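You operate a simulated robot arm through the tools that you are given. There is no shell and no other tool. Be economical: measure what you need, move in short steps, check, and stop when the job is done.

The job below is to be done with a simulated robot arm. You get a single attempt, and the scene is never put back.

TASK
Run the tester's motor at speed 2, switch off, clamp it in the vice.
Fine: switch the tester off before the motor comes out; it stands upright, the jaw closed on it. Set down upright: motor.

The check looks at the end state, three seconds after you hand in, the way a careful person would. Anything else that was tipped, shoved, dropped, spilled or broken makes it a failure.

THE ROBOT
A 7-joint arm with a two-finger parallel gripper, fixed in place. Base frame: the origin is at the foot of the arm, x ahead of it, y to its left, z up; the work surface is at about z = 0.85. Readings come in m, degrees, newtons and seconds.
With the tool pointing down near the work surface it reaches from about 0.3 to 0.7 m from the base axis. Its first joint turns from -66.0 to 66.0 degrees. Payload 1.57 kg.
The tool frame sits at the grasp point between the pads (the TCP): z along the fingers, y along the line on which they close. The tips reach 0.03 m beyond it. Largest opening 0.11 m; finger width 0.024, thickness 0.012; the body of the gripper, 0.048 by 0.112 m, starts 0.078 m behind the TCP.
Orientation is that of the tool frame in the base frame, as a unit quaternion [w, x, y, z]. With the fingers straight down and closing along the base's y, the tool's x points along the base's -x, its y along +y and its z along -z.

THE INTERFACE
- The arm moves only by the tool drive_tool. Its argument "moves" is a list of rows, each an object (a shift or turn left out is 0, a gripper value left out holds the last) with "delta_rot": the turn, a rotation vector about the tool's x, y, z in units of 45 degrees (1.0 is 45 degrees), a list of three; "translation": the shift along the tool's x, y, z in units of 150 mm (1.0 is 150 mm), a list of three; "hand": the closure, from 0 (fully open) to 1 (shut). In form: [{"delta_rot": [ax, ay, az], "translation": [dx, dy, dz], "hand": hand}, ...]. A call has 1 to 20 rows; each row is the pose to reach, as a shift and turn from the pose commanded when the call began, along the tool's axes at that moment. A call with a number of a shift or a turn outside -1 to 1 is refused whole. Each row takes 0.2 s and may step no farther than 0.05 m and 8.6 degrees from the row before; otherwise, or with a gripper value out of range, the whole call is refused. A pose out of reach is approached as far as the arm can. The call stops where the force on the tool passes 40 N (or 10 N more than at its start, if that is more) or the arm is blocked; 0.2 s more then pass. Each finger travels about 0.108 m/s and halts on what it meets, pressing with about 27 N; the grip force reading is that of the motor and also rises with nothing between the fingers. The clock runs only during rows and for 0.2 s after the last one: add rows that repeat a pose to give the fingers time. The reply holds the time, the measured pose of the TCP, the force on the tool along the base axes, the opening and the grip force, in the units named above and with some noise, with the torque about the TCP (base axes, N m) and any sound that the robot's microphone picked up.
- Cameras (640 x 400 px; columns grow to the right, rows downward): "scene" is fixed at [0.1591, -0.3826, 1.4206]; the picture's right is [0.85, -0.53, 0.00], its down [-0.23, -0.37, -0.90] and it looks along [0.48, 0.76, -0.44] (base axes); focal length 311 px, centre (320, 200). "wrist" rides on the gripper at [0.07, 0.016, -0.141] in the tool frame; the picture's right is [-0.23, 0.97, 0.00], its down [-0.86, -0.20, -0.48] and it looks along [-0.47, -0.11, 0.88] (tool axes); focal length 222 px, centre (320, 200). There is no depth. A picture from a camera that has moved, and an enlarged one, comes with that camera's place and axes in the base frame and with its lens.
- grab_frame(camera): a new picture of that camera. No time passes.
- enlarge(camera, box): a new picture of the part [left, top, right, bottom] of that camera's present view, enlarged. No time passes.
- hand_in(): hands the job in; it is judged then, once.

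Work in short steps. Places have to be worked out from the pictures, the camera data and where the tool is seen: move nearer, look again, correct. Check each grasp and each placing, and mend what went wrong. You have 120 turns and 76 pictures in all, those below and enlarged ones among them. Open the gripper and draw the arm clear of the work before you hand the job in, unless the task says otherwise; then end with one line.

The tools are called after "Request:" as name(argument=value, ...) on one line, values as JSON. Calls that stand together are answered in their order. drive_tool: Moves the arm, as the interface text tells. Its arguments: {"type":"object","properties":{"moves":{"type":"array"}},"required":["moves"]} The other tools are called the same way: grab_frame (camera) takes a picture; enlarge (camera, box) takes an enlarged picture of a part of a camera's view; hand_in () hands the job in.

At the start:

```text
time: 0.0
ee_pos: [0.3525, 0.2393, 1.2512]
tool_rot: [0.0, 0.0, 1.0, 0.0]
force: [0.6, 0.0, 0.4]
moment: [0.01, 0.0, -0.02]
opening: 0.1099
finger_force: 0.1
```

scene: 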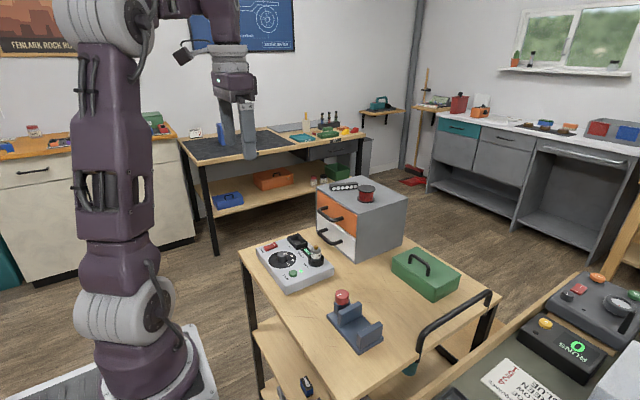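
wrist: 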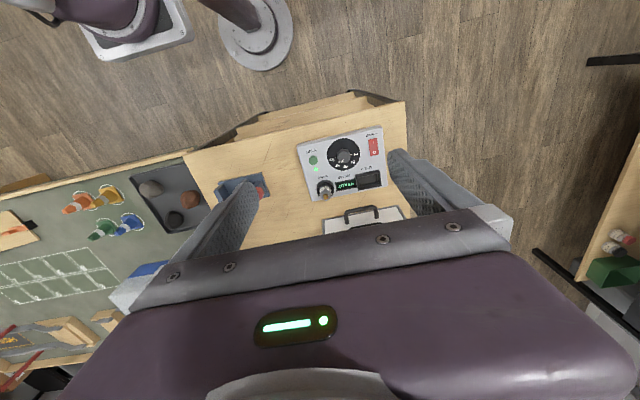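

The tester (panel with dial, red switch and motor) and the vice (blue-grey with red piece) are on the cart. I enlarge both views of them.

Request:
enlarge(camera="scene", box=[240, 220, 400, 360])

Request:
enlarge(camera="wrist", box=[200, 120, 420, 250])

```text
2.86 times, centred on (320, 290) of scene
camera zoom: at [0.1591, -0.3826, 1.4206], right [0.85, -0.53, 0.0], down [-0.23, -0.37, -0.9], along [0.48, 0.76, -0.44], focal length 888 px, centre (320, -57)
```

zoom: 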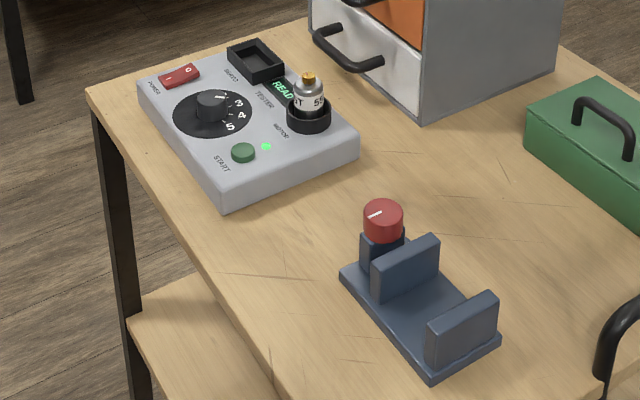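

```text
2.91 times, centred on (310, 185) of wrist
camera zoom: at [0.2827, 0.2551, 1.3924], right [0.23, 0.97, 0.0], down [0.86, -0.2, 0.48], along [0.47, -0.11, -0.88], focal length 646 px, centre (349, 244)
```

zoom: 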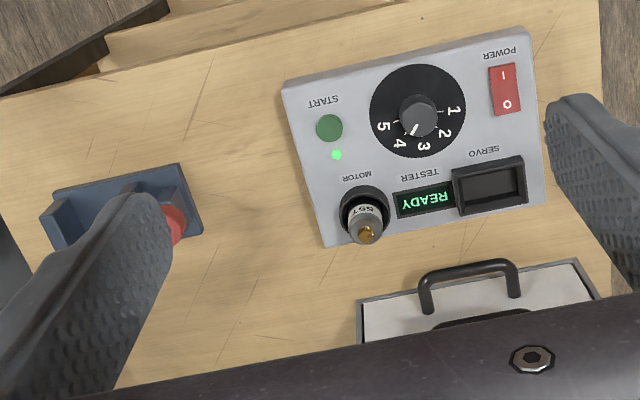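

The tester reads READY with its dial near 4. From the two views I place START at about (0.444, 0.201, 0.890), the knob at (0.446, 0.271, 0.905), the rocker at (0.444, 0.342) and the motor at (0.522, 0.214). I move nearer above the panel.

Request:
drive_tool(moves=[{"translation": [-0.05, 0.05, 0.25]}, {"translation": [-0.1, 0.1, 0.5]}, {"translation": [-0.15, 0.15, 0.75]}, {"translation": [-0.2, 0.2, 1.0]}])

Request:
grab_frame(camera="wrist")

```text
time: 1.0
ee_pos: [0.382, 0.2685, 1.1032]
tool_rot: [0.001, -0.001, 1.0, -0.001]
force: [-0.3, 0.8, 0.7]
moment: [0.02, -0.01, 0.0]
opening: 0.1102
finger_force: 0.1
```

```text
71 pictures are left
camera wrist: at [0.3118, 0.2841, 1.2436], right [0.23, 0.97, 0.0], down [0.86, -0.2, 0.48], along [0.47, -0.11, -0.88], focal length 222 px, centre (320, 200)
```

wrist: 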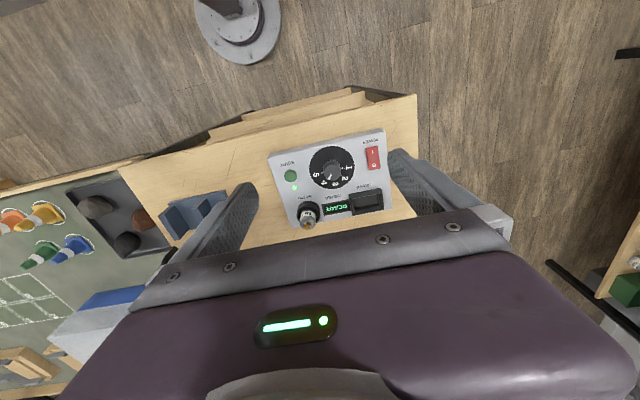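

I take an enlarged view from here.

Request:
enlarge(camera="wrist", box=[255, 120, 399, 232])

```text
3.57 times, centred on (327, 176) of wrist
camera zoom: at [0.3118, 0.2841, 1.2436], right [0.23, 0.97, 0.0], down [0.86, -0.2, 0.48], along [0.47, -0.11, -0.88], focal length 793 px, centre (295, 286)
```

zoom: 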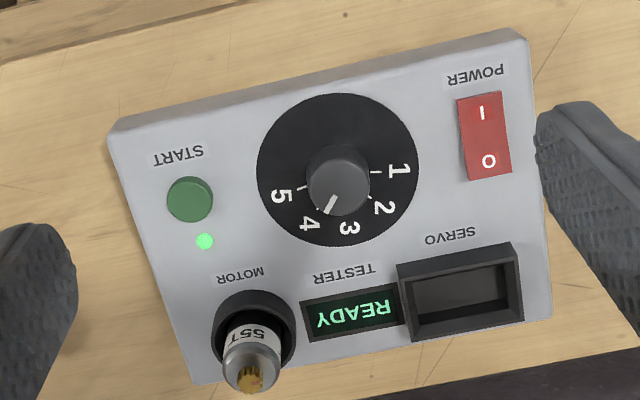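

The dial points at 4, the panel lies square to the base axes, and 2 is about 75° counter-clockwise from above. I go above the knob with the gripper turned by −37° and half closed.

Request:
drive_tool(moves=[{"translation": [-0.1, 0.01, 0.2], "delta_rot": [0, 0, 0.166], "hand": 0.5}, {"translation": [-0.2, 0.02, 0.4], "delta_rot": [0, 0, 0.333], "hand": 0.5}, {"translation": [-0.3, 0.03, 0.6], "delta_rot": [0, 0, 0.5], "hand": 0.5}, {"translation": [-0.41, 0.03, 0.8], "delta_rot": [0, 0, 0.666], "hand": 0.5}, {"translation": [-0.41, 0.03, 1.0], "delta_rot": [0, 0, 0.833], "hand": 0.5}])

Request:
grab_frame(camera="wrist")

Request:
enlarge(camera="scene", box=[240, 210, 368, 310])

```text
time: 2.2
ee_pos: [0.4443, 0.2726, 0.9508]
tool_rot: [-0.001, 0.323, 0.947, 0.001]
force: [0.0, 1.1, 0.4]
moment: [-0.03, 0.04, -0.02]
opening: 0.0552
finger_force: 0.0
```

```text
69 pictures are left
camera wrist: at [0.3984, 0.3285, 1.0922], right [0.77, 0.63, 0.0], down [0.56, -0.68, 0.48], along [0.3, -0.37, -0.88], focal length 222 px, centre (320, 200)
```

wrist: 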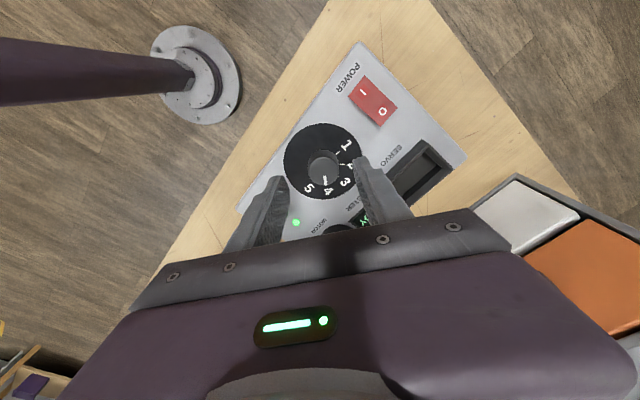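

```text
4.00 times, centred on (304, 260) of scene
camera zoom: at [0.1591, -0.3826, 1.4206], right [0.85, -0.53, 0.0], down [-0.23, -0.37, -0.9], along [0.48, 0.76, -0.44], focal length 1244 px, centre (384, -40)
```

zoom: 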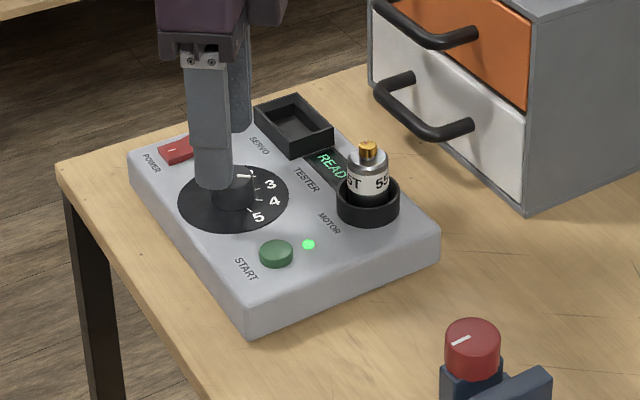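

I check the centring of the knob between the fingers before lowering.

Request:
enlarge(camera="wrist", box=[250, 105, 394, 217])

```text
3.57 times, centred on (322, 161) of wrist
camera zoom: at [0.3984, 0.3285, 1.0922], right [0.77, 0.63, 0.0], down [0.56, -0.68, 0.48], along [0.3, -0.37, -0.88], focal length 793 px, centre (313, 339)
```

zoom: 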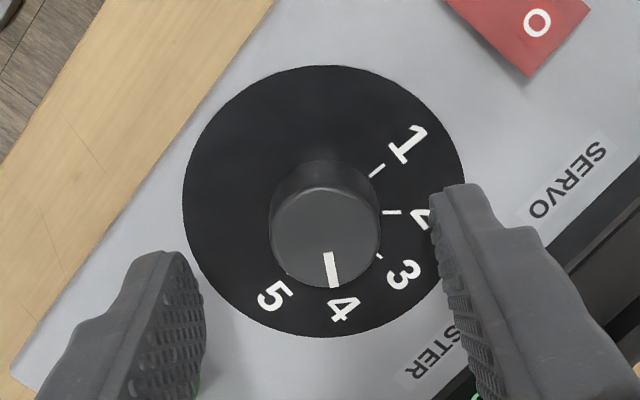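

The knob is about 2 mm along the closing line from centre and spans 0.028 m. I lower 25 mm and close on it.

Request:
drive_tool(moves=[{"translation": [0, 0.015, 0.08], "hand": 0.5}, {"translation": [0, 0.015, 0.16], "hand": 0.5}, {"translation": [0, 0.015, 0.16], "hand": 0.8}, {"translation": [0, 0.015, 0.16], "hand": 0.8}])

Request:
enlarge(camera="scene", box=[240, 210, 368, 310])

```text
time: 3.2
ee_pos: [0.4463, 0.2767, 0.9256]
tool_rot: [-0.001, 0.321, 0.947, -0.001]
force: [-4.9, -3.9, 3.5]
moment: [-0.09, 0.14, -0.02]
opening: 0.0279
finger_force: 27.2
```

```text
4.00 times, centred on (304, 260) of scene
camera zoom: at [0.159, -0.3827, 1.4206], right [0.85, -0.53, 0.0], down [-0.23, -0.37, -0.9], along [0.48, 0.76, -0.44], focal length 1244 px, centre (384, -40)
```

zoom: 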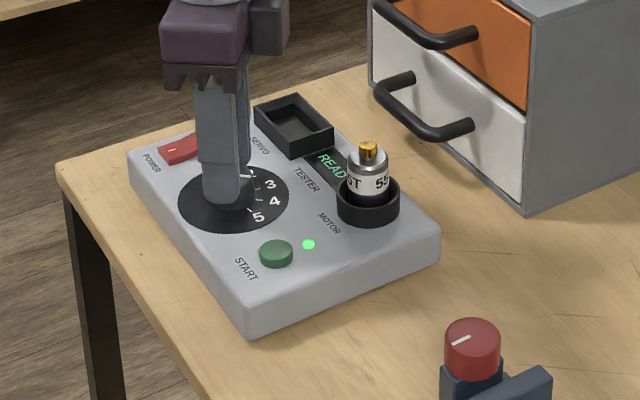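

Gripped at 0.028 m. I turn the knob 45° counter-clockwise from above.

Request:
drive_tool(moves=[{"translation": [0, -0.006, 0], "delta_rot": [0, 0, -0.16]}, {"translation": [0, -0.006, 0], "delta_rot": [0, 0, -0.33]}, {"translation": [0, -0.006, 0], "delta_rot": [0, 0, -0.5]}, {"translation": [0, -0.006, 0], "delta_rot": [0, 0, -0.67]}, {"translation": [0, -0.006, 0], "delta_rot": [0, 0, -0.84]}, {"translation": [0, -0.006, 0], "delta_rot": [0, 0, -1.0]}])

Request:
enlarge(camera="wrist", box=[250, 105, 394, 217])

```text
time: 4.6
ee_pos: [0.4447, 0.2741, 0.9275]
tool_rot: [0.0, -0.067, 0.998, 0.0]
force: [-2.9, -8.2, 11.8]
moment: [-0.31, 0.29, -0.04]
opening: 0.0279
finger_force: 27.2
```

```text
3.57 times, centred on (322, 161) of wrist
camera zoom: at [0.3739, 0.2808, 1.0684], right [0.09, 1.0, 0.0], down [0.87, -0.08, 0.48], along [0.48, -0.05, -0.88], focal length 793 px, centre (313, 339)
```

zoom: 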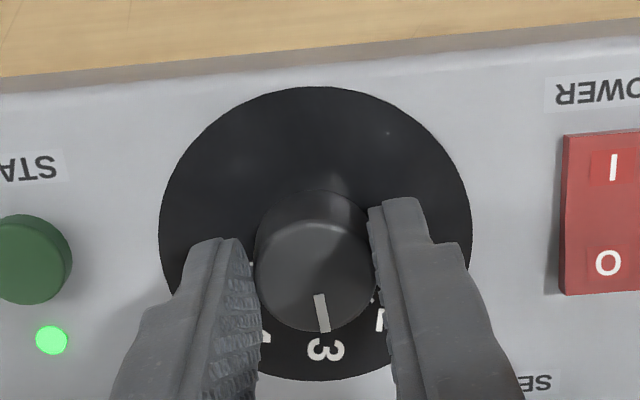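

The pointer is at 3. I turn about 32° more toward 2.

Request:
drive_tool(moves=[{"delta_rot": [0, 0, -0.17]}, {"delta_rot": [0, 0, -0.34]}, {"delta_rot": [0, 0, -0.51]}, {"delta_rot": [0, 0, -0.7]}])

Request:
enlarge(camera="wrist", box=[250, 105, 394, 217])

```text
time: 5.6
ee_pos: [0.4447, 0.276, 0.9266]
tool_rot: [0.0, -0.335, 0.942, 0.001]
force: [1.3, -6.4, 1.1]
moment: [-0.21, -0.19, 0.02]
opening: 0.028
finger_force: 26.8
```

```text
3.57 times, centred on (322, 161) of wrist
camera zoom: at [0.3803, 0.2434, 1.0682], right [-0.44, 0.9, 0.0], down [0.79, 0.39, 0.48], along [0.43, 0.21, -0.88], focal length 793 px, centre (313, 339)
```

zoom: 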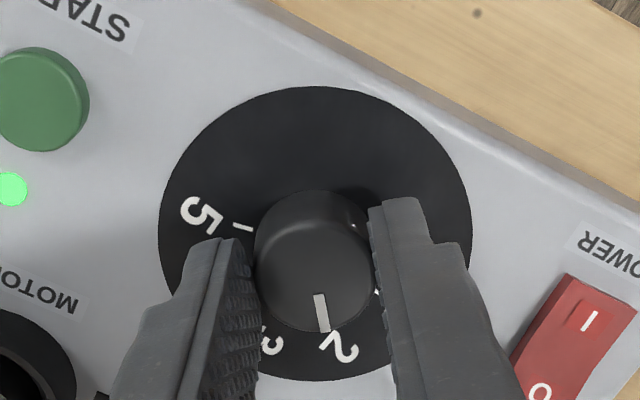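

The pointer is about 5° short of 2. I turn that much more and let go to see where it rests.

Request:
drive_tool(moves=[{"delta_rot": [0, 0, -0.11]}, {"delta_rot": [0, 0, -0.11]}, {"delta_rot": [0, 0, -0.11], "hand": 0.5}, {"delta_rot": [0, 0, -0.11], "hand": 0.5}, {"delta_rot": [0, 0, -0.11], "translation": [0, 0, -0.2], "hand": 0.5}, {"delta_rot": [0, 0, -0.11], "translation": [0, 0, -0.4], "hand": 0.5}])

Request:
enlarge(camera="wrist", box=[250, 90, 394, 202])

```text
time: 7.0
ee_pos: [0.4464, 0.2752, 0.9878]
tool_rot: [0.0, -0.374, 0.927, 0.0]
force: [0.1, -0.1, 0.4]
moment: [0.0, -0.04, -0.01]
opening: 0.055
finger_force: 0.0
```

```text
3.57 times, centred on (322, 146) of wrist
camera zoom: at [0.3844, 0.2375, 1.1281], right [-0.51, 0.86, 0.0], down [0.75, 0.45, 0.48], along [0.41, 0.25, -0.88], focal length 793 px, centre (313, 393)
```

zoom: 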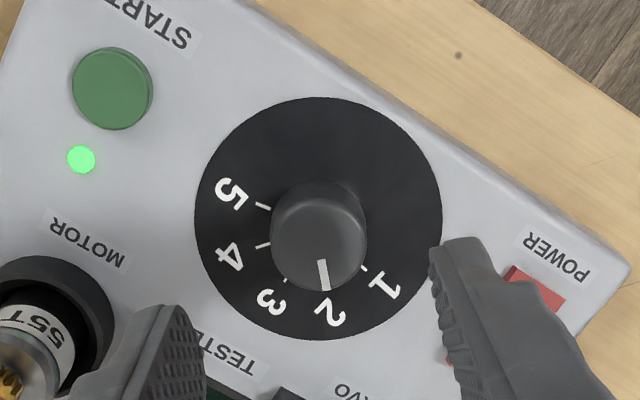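

The dial now stands at 2. Next I close the fingers and move over START at about (0.441, 0.204) with the tool squared up.

Request:
drive_tool(moves=[{"delta_rot": [0, 0, 0.163], "translation": [0.06, -0.053, 0], "hand": 1}, {"delta_rot": [0, 0, 0.326], "translation": [0.12, -0.106, 0], "hand": 1}, {"delta_rot": [0, 0, 0.49], "translation": [0.18, -0.159, 0], "hand": 1}, {"delta_rot": [0, 0, 0.652], "translation": [0.24, -0.212, 0], "hand": 1}, {"delta_rot": [0, 0, 0.815], "translation": [0.3, -0.265, 0.05], "hand": 1}, {"delta_rot": [0, 0, 0.976], "translation": [0.355, -0.317, 0.12], "hand": 1}])

Request:
enlarge(camera="wrist", box=[230, 90, 410, 230])

Request:
enlarge(camera="scene", box=[240, 210, 368, 310])

```text
time: 8.4
ee_pos: [0.4397, 0.2041, 0.9694]
tool_rot: [0.001, 0.001, 1.0, 0.0]
force: [-0.7, -1.0, 0.2]
moment: [0.0, 0.03, -0.01]
opening: 0.0
finger_force: 20.9
```

```text
2.86 times, centred on (320, 160) of wrist
camera zoom: at [0.3699, 0.2196, 1.111], right [0.23, 0.97, 0.0], down [0.85, -0.2, 0.48], along [0.47, -0.11, -0.88], focal length 635 px, centre (320, 314)
```

zoom: 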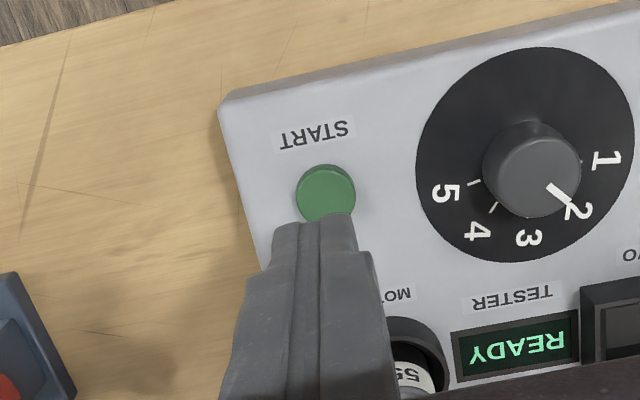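

```text
4.00 times, centred on (304, 260) of scene
camera zoom: at [0.1591, -0.3826, 1.4206], right [0.85, -0.53, 0.0], down [-0.23, -0.37, -0.9], along [0.48, 0.76, -0.44], focal length 1244 px, centre (384, -40)
```

zoom: 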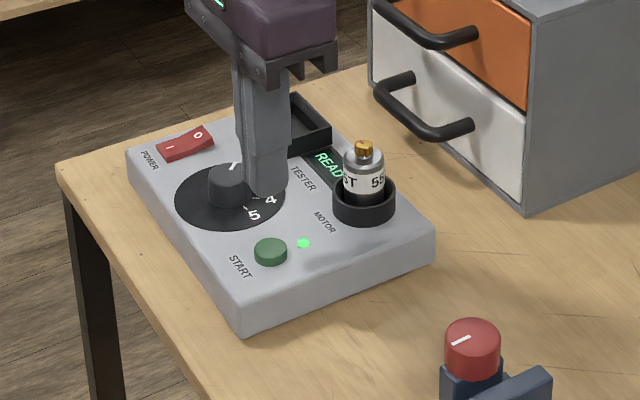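

The tester slipped only a few mm during turning; START sits right under the closed fingertips at about (0.439, 0.205). I lower gently onto it in small steps.

Request:
drive_tool(moves=[{"translation": [0, 0.005, 0.13]}, {"translation": [0, 0.005, 0.25]}, {"translation": [0, 0.005, 0.27]}, {"translation": [0, 0.005, 0.29]}, {"translation": [0, 0.005, 0.305]}])

Request:
enlarge(camera="scene", box=[240, 210, 368, 310])

```text
time: 9.6
ee_pos: [0.4407, 0.2059, 0.9245]
tool_rot: [0.0, 0.0, 1.0, 0.0]
force: [-0.2, 0.1, 0.5]
moment: [0.01, -0.01, -0.02]
opening: 0.0002
finger_force: 21.4
```

```text
4.00 times, centred on (304, 260) of scene
camera zoom: at [0.1591, -0.3826, 1.4206], right [0.85, -0.53, 0.0], down [-0.23, -0.37, -0.9], along [0.48, 0.76, -0.44], focal length 1244 px, centre (384, -40)
```

zoom: 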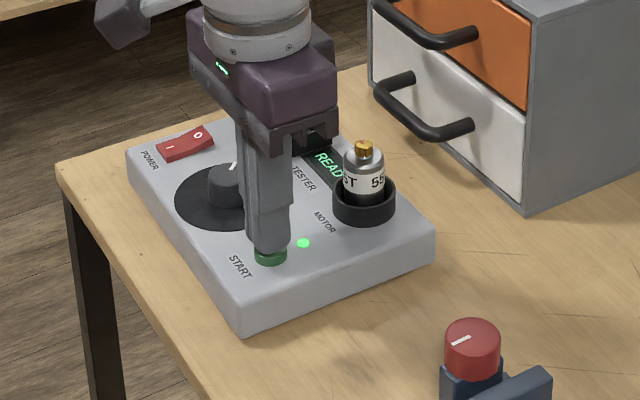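

Still no contact force at tip height 0.8945; I press on 5 mm in 1 mm steps.

Request:
drive_tool(moves=[{"translation": [0, 0, 0.007]}, {"translation": [0, 0, 0.014]}, {"translation": [0, 0, 0.021]}, {"translation": [0, 0, 0.028]}, {"translation": [0, 0, 0.034]}])

Request:
enlarge(camera="scene", box=[240, 210, 368, 310])

```text
time: 10.8
ee_pos: [0.4406, 0.2051, 0.9189]
tool_rot: [0.0, 0.0, 1.0, 0.0]
force: [0.0, 0.7, 2.8]
moment: [0.0, 0.03, 0.01]
opening: 0.0003
finger_force: 21.4
heard: click
```

```text
4.00 times, centred on (304, 260) of scene
camera zoom: at [0.1591, -0.3826, 1.4206], right [0.85, -0.53, 0.0], down [-0.23, -0.37, -0.9], along [0.48, 0.76, -0.44], focal length 1244 px, centre (384, -40)
```

zoom: 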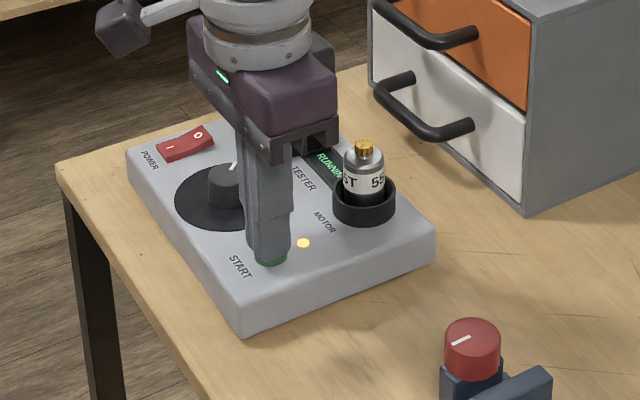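

A click, and the display says RUNNING. I lift off and let it run.

Request:
drive_tool(moves=[{"translation": [0, 0, -0.1]}, {"translation": [0, 0, -0.3]}, {"translation": [0, 0, -0.5]}, {"translation": [0, 0.1, -0.5]}, {"translation": [0, 0.2, -0.5]}, {"translation": [0, 0.2, -0.5]}, {"translation": [0, 0.2, -0.5]}, {"translation": [0, 0.2, -0.5]}])

Request:
grab_frame(camera="wrist")

Request:
enlarge(camera="scene", box=[240, 210, 368, 310])

```text
time: 12.6
ee_pos: [0.4386, 0.2353, 0.9932]
tool_rot: [0.0, -0.001, 1.0, 0.001]
force: [-0.8, -0.3, -0.2]
moment: [-0.01, 0.02, 0.0]
opening: 0.0
finger_force: 21.4
```

```text
58 pictures are left
camera wrist: at [0.3691, 0.2504, 1.1338], right [0.23, 0.97, 0.0], down [0.86, -0.2, 0.48], along [0.47, -0.11, -0.88], focal length 222 px, centre (320, 200)
```

wrist: 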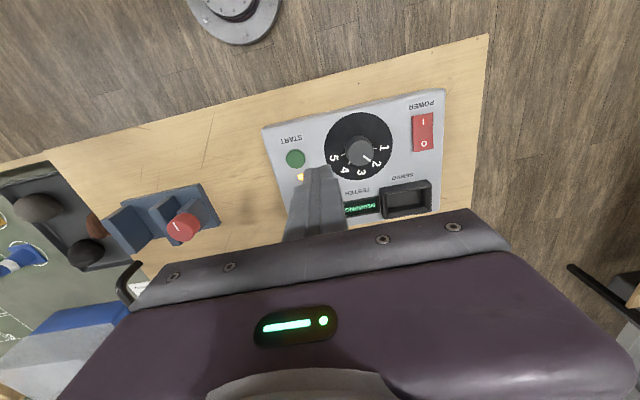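

```text
4.00 times, centred on (304, 260) of scene
camera zoom: at [0.1591, -0.3826, 1.4206], right [0.85, -0.53, 0.0], down [-0.23, -0.37, -0.9], along [0.48, 0.76, -0.44], focal length 1244 px, centre (384, -40)
```

zoom: 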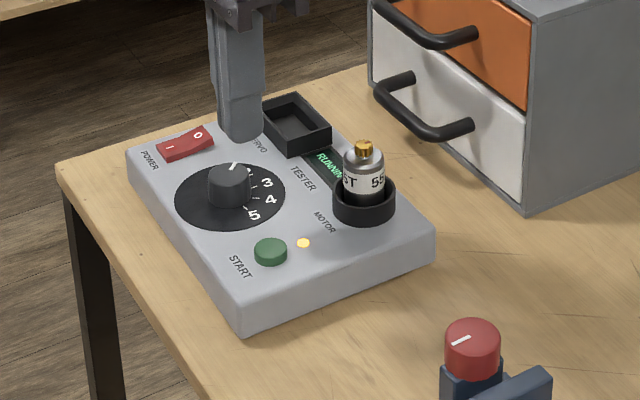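

It is still running. I move toward the rocker's O end, about (0.457, 0.343), staying high, and check again.

Request:
drive_tool(moves=[{"translation": [-0.04, 0.24, 0]}, {"translation": [-0.08, 0.48, 0]}, {"translation": [-0.123, 0.718, 0.1]}, {"translation": [-0.123, 0.718, 0.22]}, {"translation": [-0.123, 0.718, 0.22]}, {"translation": [-0.123, 0.718, 0.22]}, {"translation": [-0.123, 0.718, 0.22]}, {"translation": [-0.123, 0.718, 0.22]}])

Request:
enlarge(camera="wrist", box=[230, 90, 410, 230])

Request:
enlarge(camera="scene", box=[240, 210, 368, 310])

```text
time: 14.4
ee_pos: [0.4583, 0.3449, 0.9609]
tool_rot: [0.001, -0.001, 1.0, -0.001]
force: [0.8, 0.7, -0.4]
moment: [-0.01, 0.04, 0.01]
opening: 0.0
finger_force: 21.3
```

```text
2.86 times, centred on (320, 160) of wrist
camera zoom: at [0.3883, 0.3592, 1.1017], right [0.23, 0.97, 0.0], down [0.86, -0.2, 0.48], along [0.47, -0.11, -0.88], focal length 635 px, centre (320, 314)
```

zoom: 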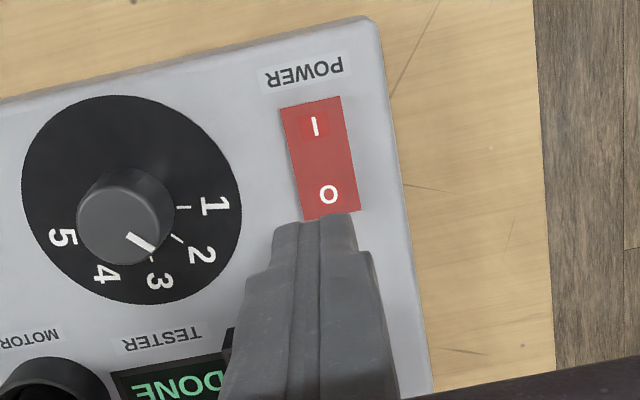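

```text
4.00 times, centred on (304, 260) of scene
camera zoom: at [0.1591, -0.3826, 1.4206], right [0.85, -0.53, 0.0], down [-0.23, -0.37, -0.9], along [0.48, 0.76, -0.44], focal length 1244 px, centre (384, -40)
```

zoom: 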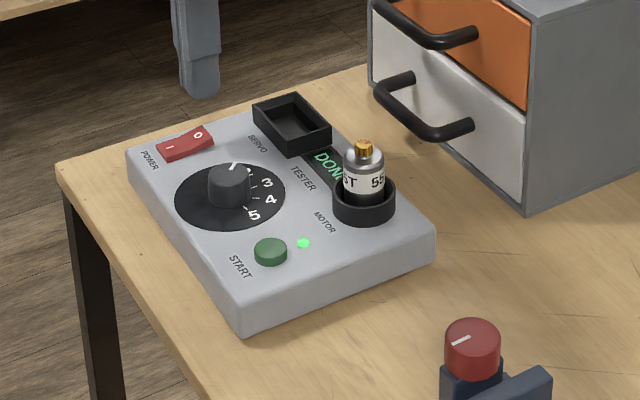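

The display now shows DONE. I lower the closed fingertips onto the raised O end of the rocker in small steps.

Request:
drive_tool(moves=[{"translation": [0.02, 0.01, 0.1]}, {"translation": [0.02, 0.01, 0.17]}, {"translation": [0.02, 0.01, 0.185]}, {"translation": [0.02, 0.01, 0.2]}, {"translation": [0.02, 0.01, 0.215]}, {"translation": [0.02, 0.01, 0.23]}, {"translation": [0.02, 0.01, 0.245]}])

Request:
enlarge(camera="scene", box=[240, 210, 368, 310])

```text
time: 16.0
ee_pos: [0.454, 0.3445, 0.9225]
tool_rot: [0.001, -0.002, 1.0, 0.0]
force: [1.4, 0.9, 1.7]
moment: [-0.02, -0.02, 0.03]
opening: 0.0
finger_force: 21.7
```

```text
4.00 times, centred on (304, 260) of scene
camera zoom: at [0.1591, -0.3826, 1.4206], right [0.85, -0.53, 0.0], down [-0.23, -0.37, -0.9], along [0.48, 0.76, -0.44], focal length 1244 px, centre (384, -40)
```

zoom: 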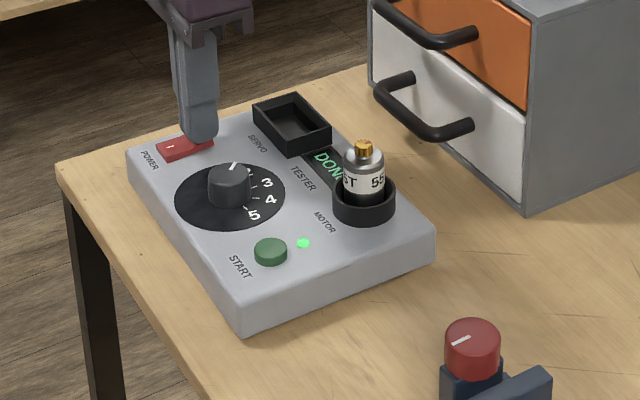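

Contact is light (≈1.7 N) and there has been no click. I press a few mm more.

Request:
drive_tool(moves=[{"translation": [0, 0, 0.01]}, {"translation": [0, 0, 0.02]}, {"translation": [0, 0, 0.03]}, {"translation": [0, 0, 0.035]}])

Request:
enlarge(camera="scene", box=[240, 210, 368, 310])

```text
time: 16.9
ee_pos: [0.4567, 0.3452, 0.9218]
tool_rot: [0.002, -0.001, 1.0, 0.001]
force: [-1.8, -2.0, 6.9]
moment: [-0.03, 0.08, 0.06]
opening: 0.0
finger_force: 21.1
stopped in row 4: the force on the tool passed its limit at 43 N (the readings are from after the stop); the commanded pose is now the measured one
```

```text
4.00 times, centred on (304, 260) of scene
camera zoom: at [0.159, -0.3827, 1.4205], right [0.85, -0.53, 0.0], down [-0.23, -0.37, -0.9], along [0.48, 0.76, -0.44], focal length 1244 px, centre (384, -40)
```

zoom: 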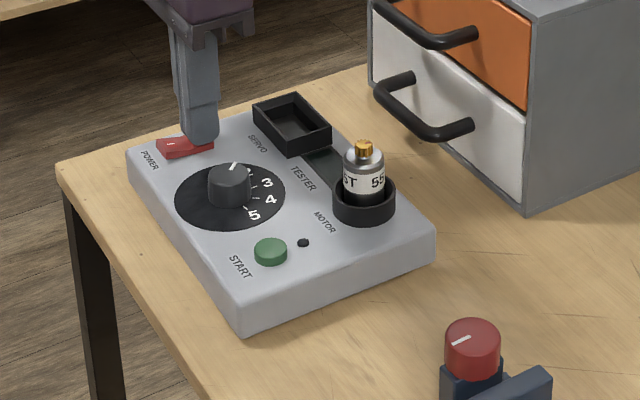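

The display and LED are dark, so the tester is off. I lift and move over to view motor and vice, opening the fingers.

Request:
drive_tool(moves=[{"translation": [0, 0, -0.25]}, {"translation": [0, 0, -0.5]}, {"translation": [0, 0, -0.8]}, {"translation": [0.1, -0.28, -0.8], "hand": 0}, {"translation": [0.2, -0.56, -0.8], "hand": 0}, {"translation": [0.2, -0.85, -0.8], "hand": 0}, {"translation": [0.2, -0.95, -0.8], "hand": 0}])

Request:
grab_frame(camera="wrist")

Request:
enlarge(camera="scene", box=[310, 270, 410, 360])

```text
time: 18.5
ee_pos: [0.4224, 0.2042, 1.0411]
tool_rot: [0.001, -0.001, 1.0, 0.001]
force: [0.1, -0.6, -0.3]
moment: [0.02, 0.02, -0.04]
opening: 0.11
finger_force: 0.1
```

```text
52 pictures are left
camera wrist: at [0.3535, 0.2186, 1.1822], right [0.23, 0.97, 0.0], down [0.85, -0.2, 0.48], along [0.47, -0.11, -0.88], focal length 222 px, centre (320, 200)
```

wrist: 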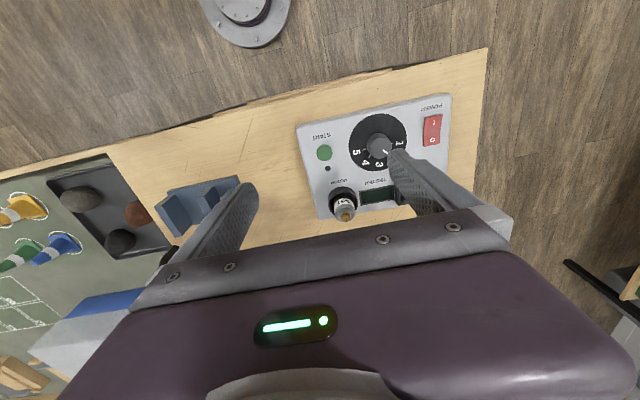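

```text
4.44 times, centred on (360, 315) of scene
camera zoom: at [0.1591, -0.3826, 1.4206], right [0.85, -0.53, 0.0], down [-0.23, -0.37, -0.9], along [0.48, 0.76, -0.44], focal length 1382 px, centre (142, -311)
```

zoom: 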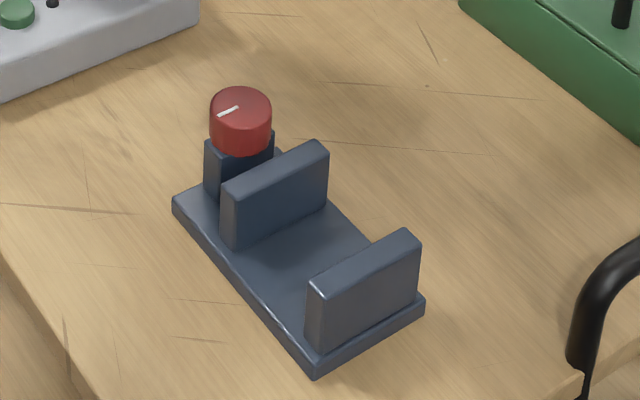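

Jaw faces work out at y ≈ 0.017 (moving, knob side) and y ≈ −0.042 (fixed), x 0.465–0.525, top z ≈ 0.898. The motor is near (0.518, 0.214). I move above the motor while turning the tool 90° in two calls, so the fingers will close along x, parallel to the jaws.

Request:
drive_tool(moves=[{"translation": [-0.12, 0.01, 0], "delta_rot": [0, 0, -0.167]}, {"translation": [-0.24, 0.02, 0], "delta_rot": [0, 0, -0.333]}, {"translation": [-0.36, 0.03, 0], "delta_rot": [0, 0, -0.5]}, {"translation": [-0.48, 0.04, 0], "delta_rot": [0, 0, -0.667]}, {"translation": [-0.6, 0.05, 0], "delta_rot": [0, 0, -0.833]}, {"translation": [-0.64, 0.065, 0], "delta_rot": [0, 0, -1.0]}])

Request:
drive_tool(moves=[{"delta_rot": [0, 0, -0.167], "hand": 0.3}, {"delta_rot": [0, 0, -0.333], "hand": 0.3}, {"delta_rot": [0, 0, -0.5], "hand": 0.3}, {"delta_rot": [0, 0, -0.667], "hand": 0.3}, {"delta_rot": [0, 0, -0.833], "hand": 0.3}, {"delta_rot": [0, 0, -1.0], "hand": 0.3}])

Request:
grab_frame(camera="wrist")

Request:
enlarge(camera="scene", box=[260, 210, 388, 310])

```text
time: 19.9
ee_pos: [0.5202, 0.2117, 1.0415]
tool_rot: [0.002, -0.385, 0.923, -0.001]
force: [0.3, -1.1, 0.3]
moment: [0.01, -0.02, -0.02]
opening: 0.11
finger_force: 0.0
```

```text
time: 21.3
ee_pos: [0.5216, 0.2129, 1.0416]
tool_rot: [-0.001, 0.708, -0.706, 0.001]
force: [-0.1, 0.7, 1.1]
moment: [0.0, 0.03, 0.03]
opening: 0.0772
finger_force: 0.1
```

```text
50 pictures are left
camera wrist: at [0.5045, 0.142, 1.1817], right [-0.97, 0.22, 0.0], down [0.2, 0.86, 0.48], along [0.11, 0.47, -0.88], focal length 222 px, centre (320, 200)
```

wrist: 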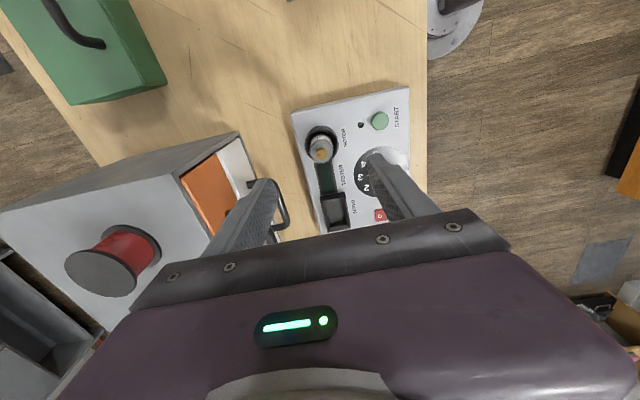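

```text
4.00 times, centred on (324, 260) of scene
camera zoom: at [0.1591, -0.3826, 1.4206], right [0.85, -0.53, 0.0], down [-0.23, -0.37, -0.9], along [0.48, 0.76, -0.44], focal length 1244 px, centre (304, -40)
```

zoom: 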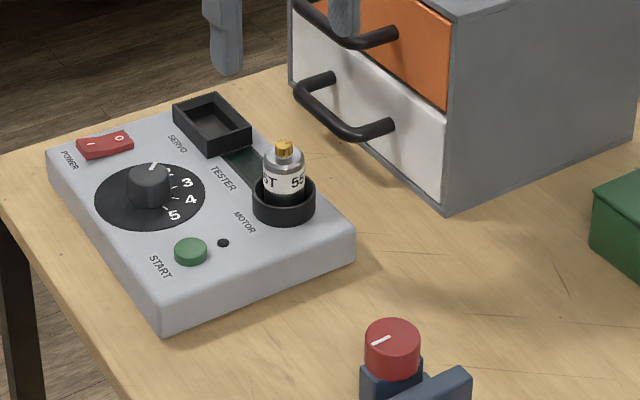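

The cabinet front is at x ≈ 0.64, so it clears the gripper. I zoom on the motor to fix its place.

Request:
enlarge(camera="wrist", box=[260, 105, 380, 205])

```text
4.00 times, centred on (320, 155) of wrist
camera zoom: at [0.5045, 0.142, 1.1817], right [-0.97, 0.22, 0.0], down [0.2, 0.86, 0.48], along [0.11, 0.47, -0.88], focal length 888 px, centre (320, 380)
```

zoom: 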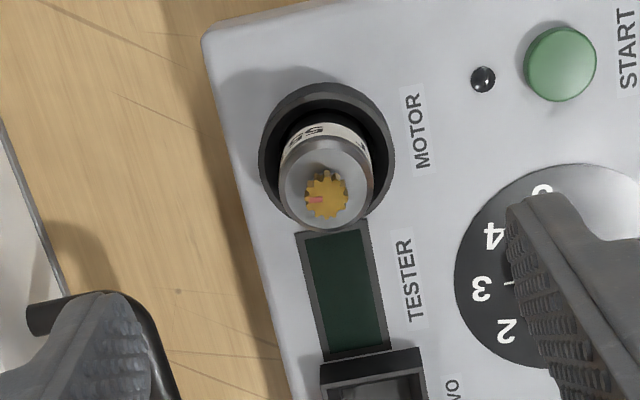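

The motor axis is at about (0.520, 0.214) with a 0.027 m body, ring top near 0.906 and body top near 0.931. I descend so the tips are at about 0.914 and look.

Request:
drive_tool(moves=[{"translation": [-0.007, 0.013, 0.2], "hand": 0.4}, {"translation": [-0.007, 0.013, 0.4], "hand": 0.4}, {"translation": [-0.007, 0.013, 0.55], "hand": 0.4}, {"translation": [-0.007, 0.013, 0.65], "hand": 0.4}])

Request:
enlarge(camera="scene", box=[276, 220, 356, 283])

Request:
enlarge(camera="wrist", box=[230, 75, 410, 215])

```text
time: 22.3
ee_pos: [0.5191, 0.2131, 0.943]
tool_rot: [-0.001, 0.708, -0.707, 0.001]
force: [0.3, -0.3, -0.3]
moment: [0.01, 0.0, -0.02]
opening: 0.0661
finger_force: 0.1
```

```text
6.35 times, centred on (316, 252) of scene
camera zoom: at [0.1591, -0.3826, 1.4206], right [0.85, -0.53, 0.0], down [-0.23, -0.37, -0.9], along [0.48, 0.76, -0.44], focal length 1974 px, centre (345, -127)
```

zoom: 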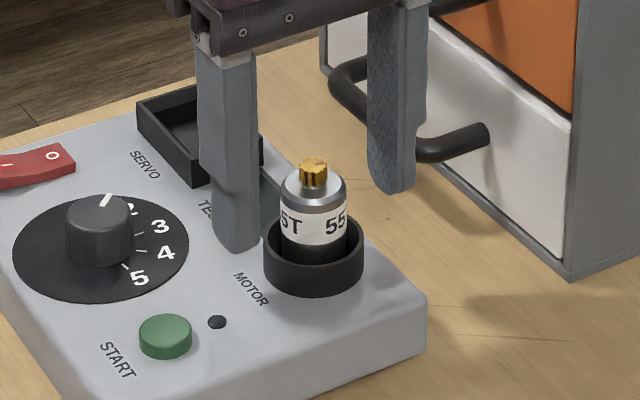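

```text
2.86 times, centred on (320, 145) of wrist
camera zoom: at [0.5029, 0.1432, 1.0838], right [-0.97, 0.23, 0.0], down [0.2, 0.86, 0.48], along [0.11, 0.47, -0.88], focal length 635 px, centre (320, 357)
```

zoom: 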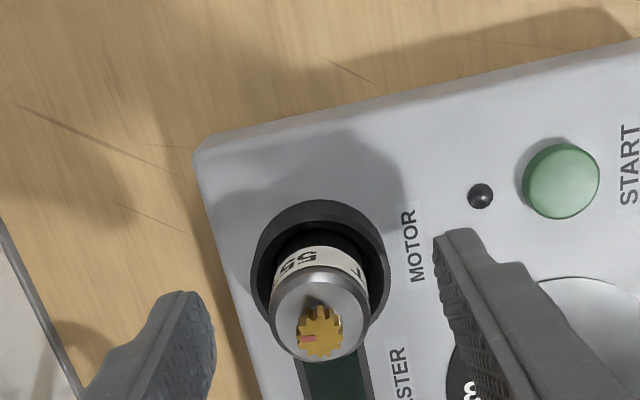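

The motor sits centred between the fingers. I lower 3 mm and close on it.

Request:
drive_tool(moves=[{"translation": [0, 0, 0.02], "hand": 0.4}, {"translation": [0, 0, 0.02], "hand": 0.85}, {"translation": [0, 0, 0.02], "hand": 0.85}, {"translation": [0, 0, 0.02], "hand": 0.85}])

Request:
enlarge(camera="scene", box=[276, 220, 356, 283])

```text
time: 23.3
ee_pos: [0.519, 0.2142, 0.9402]
tool_rot: [-0.001, 0.707, -0.707, -0.001]
force: [0.3, 0.4, 0.3]
moment: [0.0, 0.03, -0.01]
opening: 0.0269
finger_force: 25.9
```

```text
6.35 times, centred on (316, 252) of scene
camera zoom: at [0.1591, -0.3826, 1.4206], right [0.85, -0.53, 0.0], down [-0.23, -0.37, -0.9], along [0.48, 0.76, -0.44], focal length 1974 px, centre (345, -127)
```

zoom: 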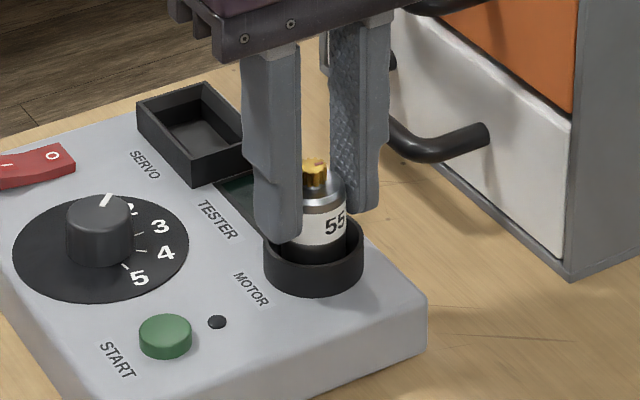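

The motor is gripped at 0.027 m with no side force. I lift straight up slowly.

Request:
drive_tool(moves=[{"translation": [0, 0, -0.05]}, {"translation": [0, 0, -0.12]}, {"translation": [0, 0, -0.25]}, {"translation": [0, 0, -0.4]}, {"translation": [0, 0, -0.6]}])

Request:
enlarge(camera="scene", box=[256, 190, 384, 290])

```text
time: 24.5
ee_pos: [0.5179, 0.2129, 1.0312]
tool_rot: [-0.001, 0.707, -0.707, 0.0]
force: [-0.3, 0.5, -1.2]
moment: [-0.02, 0.02, -0.04]
opening: 0.0268
finger_force: 26.9
```

```text
4.00 times, centred on (320, 240) of scene
camera zoom: at [0.1591, -0.3826, 1.4206], right [0.85, -0.53, 0.0], down [-0.23, -0.37, -0.9], along [0.48, 0.76, -0.44], focal length 1244 px, centre (320, 40)
```

zoom: 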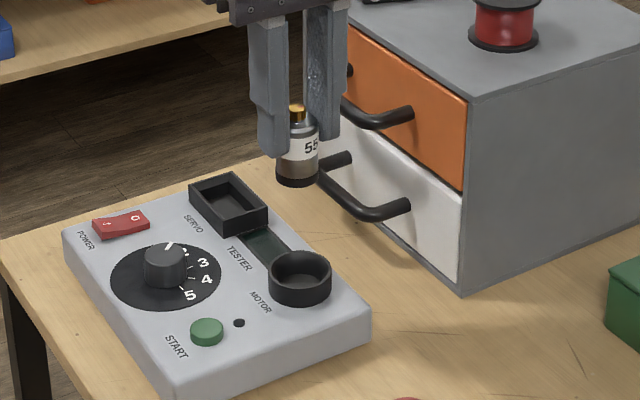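

The motor is out, its bottom about 0.052 m below the TCP. I carry it toward the vice, aiming first for y ≈ 0.06 then over the jaws at (0.495, −0.022).

Request:
drive_tool(moves=[{"translation": [0.2, 0.03, 0]}, {"translation": [0.45, 0.07, 0]}, {"translation": [0.7, 0.1, 0]}, {"translation": [1.0, 0.153, 0]}])

Request:
drive_tool(moves=[{"translation": [0.2, 0, 0]}, {"translation": [0.4, 0, 0]}, {"translation": [0.567, 0, 0]}, {"translation": [0.567, 0, 0]}])

Request:
grab_frame(camera="wrist")

Request:
enlarge(camera="scene", box=[310, 240, 430, 350])

```text
time: 25.5
ee_pos: [0.4981, 0.0605, 1.0298]
tool_rot: [-0.002, 0.708, -0.706, -0.001]
force: [-0.1, -1.1, -0.7]
moment: [-0.02, -0.03, 0.01]
opening: 0.0266
finger_force: 26.9
```

```text
time: 26.5
ee_pos: [0.4985, -0.0244, 1.0294]
tool_rot: [-0.001, 0.708, -0.706, -0.001]
force: [0.2, -0.2, -1.4]
moment: [0.01, 0.01, 0.0]
opening: 0.0265
finger_force: 27.6
```

```text
43 pictures are left
camera wrist: at [0.4814, -0.0941, 1.1703], right [-0.97, 0.23, 0.0], down [0.2, 0.85, 0.48], along [0.11, 0.47, -0.88], focal length 222 px, centre (320, 200)
```

wrist: 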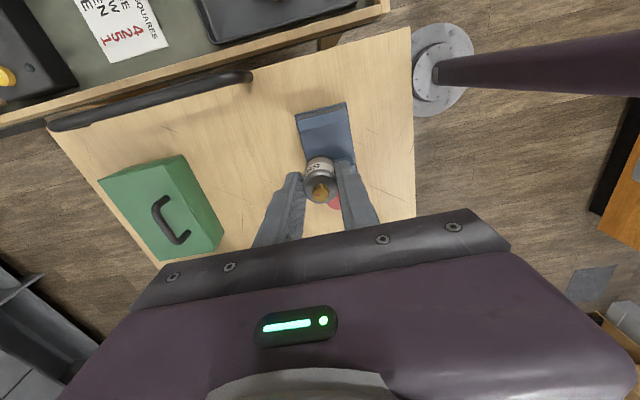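

```text
3.64 times, centred on (370, 295) of scene
camera zoom: at [0.1591, -0.3826, 1.4206], right [0.85, -0.53, 0.0], down [-0.23, -0.37, -0.9], along [0.48, 0.76, -0.44], focal length 1130 px, centre (138, -146)
```

zoom: 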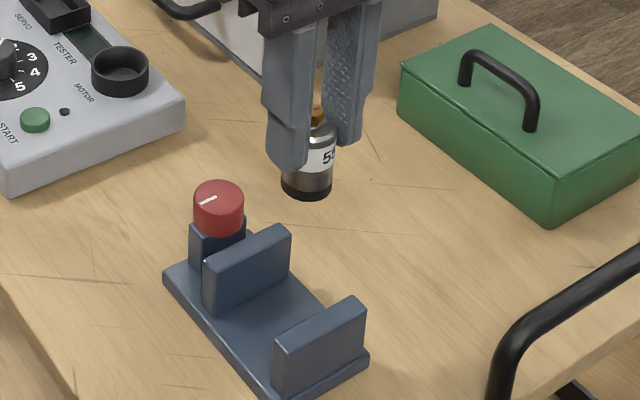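

I zoom the wrist view to check the motor against the jaws.

Request:
enlarge(camera="wrist", box=[270, 90, 390, 210])

```text
3.33 times, centred on (330, 150) of wrist
camera zoom: at [0.4814, -0.0941, 1.1703], right [-0.97, 0.23, 0.0], down [0.2, 0.85, 0.48], along [0.11, 0.47, -0.88], focal length 740 px, centre (287, 367)
```

zoom: 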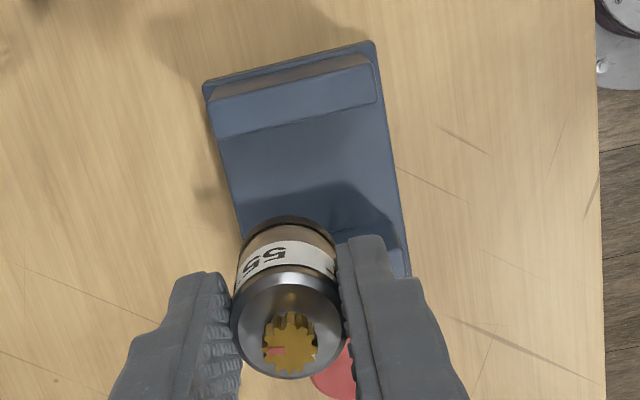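

The fixed jaw's inner face comes out at about y = −0.044 and the vice centre at x ≈ 0.492. I shift 5 mm in −x and lower to about 12 mm above the seat.

Request:
drive_tool(moves=[{"translation": [0, 0.035, 0.1]}, {"translation": [0, 0.035, 0.3]}, {"translation": [0, 0.035, 0.5]}, {"translation": [0, 0.035, 0.68]}, {"translation": [0, 0.035, 0.68]}])

Request:
enlarge(camera="scene", box=[320, 260, 400, 350])

Request:
enlarge(camera="wrist", box=[250, 70, 390, 210])

```text
time: 27.7
ee_pos: [0.4919, -0.0226, 0.928]
tool_rot: [-0.001, 0.707, -0.707, 0.0]
force: [-0.2, 0.3, -1.0]
moment: [0.01, 0.01, 0.0]
opening: 0.0264
finger_force: 26.8
```

```text
4.44 times, centred on (360, 305) of scene
camera zoom: at [0.1591, -0.3826, 1.4206], right [0.85, -0.53, 0.0], down [-0.23, -0.37, -0.9], along [0.48, 0.76, -0.44], focal length 1382 px, centre (142, -267)
```

zoom: 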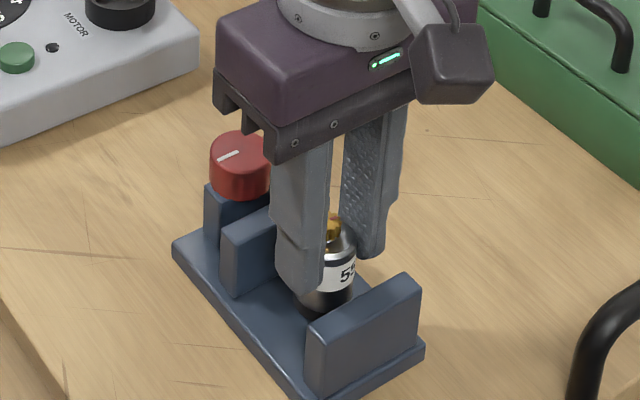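

```text
2.86 times, centred on (320, 140) of wrist
camera zoom: at [0.475, -0.0929, 1.0689], right [-0.97, 0.23, 0.0], down [0.2, 0.85, 0.48], along [0.11, 0.47, -0.88], focal length 635 px, centre (320, 371)
```

zoom: 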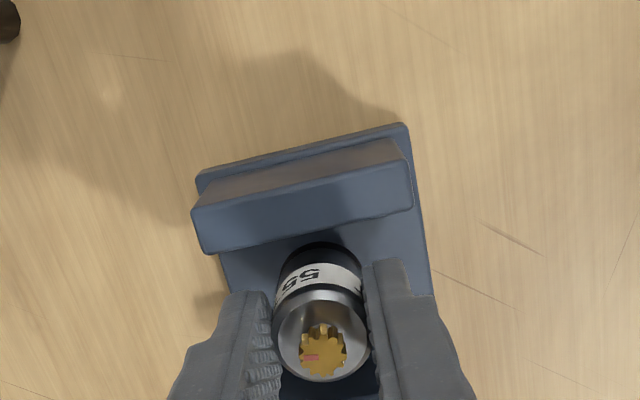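

The motor is between the jaws and clear of both. I lower in small steps to contact.

Request:
drive_tool(moves=[{"translation": [0, 0, 0.04]}, {"translation": [0, 0, 0.07]}, {"translation": [0, 0, 0.083]}, {"translation": [0, 0, 0.096]}, {"translation": [0, 0, 0.103]}])

Request:
enlarge(camera="scene", box=[320, 260, 400, 350])

```text
time: 28.9
ee_pos: [0.4939, -0.0215, 0.9131]
tool_rot: [-0.002, 0.708, -0.706, 0.001]
force: [-2.8, -0.2, 20.1]
moment: [0.04, 0.17, 0.02]
opening: 0.0265
finger_force: 27.0
```

```text
4.44 times, centred on (360, 305) of scene
camera zoom: at [0.1587, -0.3826, 1.4206], right [0.85, -0.53, 0.0], down [-0.23, -0.37, -0.9], along [0.48, 0.76, -0.44], focal length 1382 px, centre (142, -267)
```

zoom: 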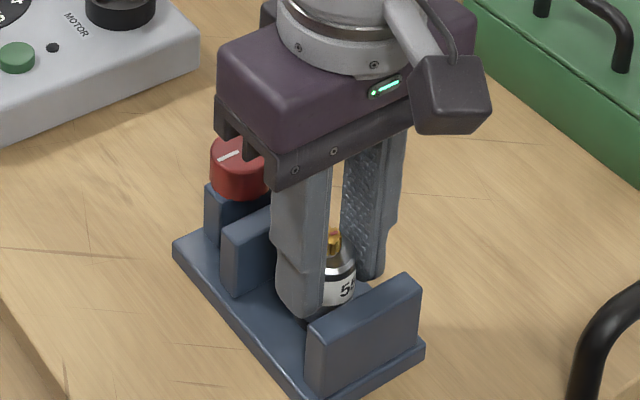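

It is on the seat (20 N). I ease up about 1.5 mm, open the fingers, and lift away.

Request:
drive_tool(moves=[{"translation": [0, 0, -0.008]}, {"translation": [0, 0, -0.01], "hand": 0.7}, {"translation": [0, 0, -0.01], "hand": 0.45}, {"translation": [0, 0, -0.01], "hand": 0.45}, {"translation": [0, 0, -0.1], "hand": 0.45}, {"translation": [0, 0, -0.3], "hand": 0.45}, {"translation": [0, 0, -0.55], "hand": 0.45}])

Request:
grab_frame(camera="wrist")

Request:
enlarge(camera="scene", box=[310, 270, 410, 360])

```text
time: 30.5
ee_pos: [0.4928, -0.0228, 0.9955]
tool_rot: [-0.001, 0.708, -0.706, -0.001]
force: [0.5, 1.2, -0.1]
moment: [0.02, 0.0, -0.01]
opening: 0.0607
finger_force: 0.1
```

```text
37 pictures are left
camera wrist: at [0.4763, -0.093, 1.136], right [-0.97, 0.23, 0.0], down [0.2, 0.85, 0.48], along [0.11, 0.47, -0.88], focal length 222 px, centre (320, 200)
```

wrist: 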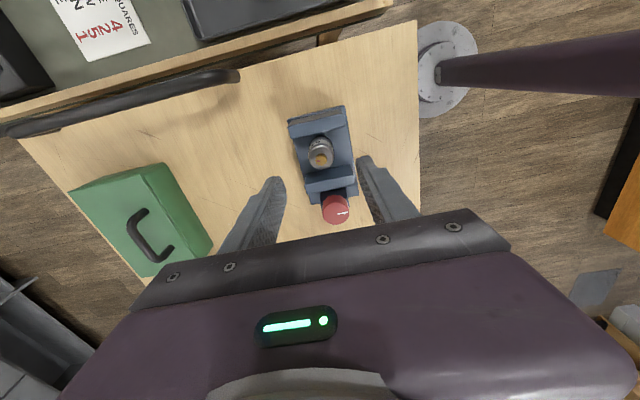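

```text
4.44 times, centred on (360, 315) of scene
camera zoom: at [0.1591, -0.3826, 1.4206], right [0.85, -0.53, 0.0], down [-0.23, -0.37, -0.9], along [0.48, 0.76, -0.44], focal length 1382 px, centre (142, -311)
```

zoom: 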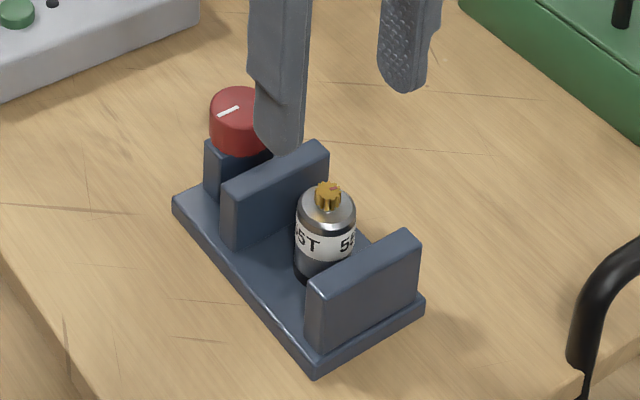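

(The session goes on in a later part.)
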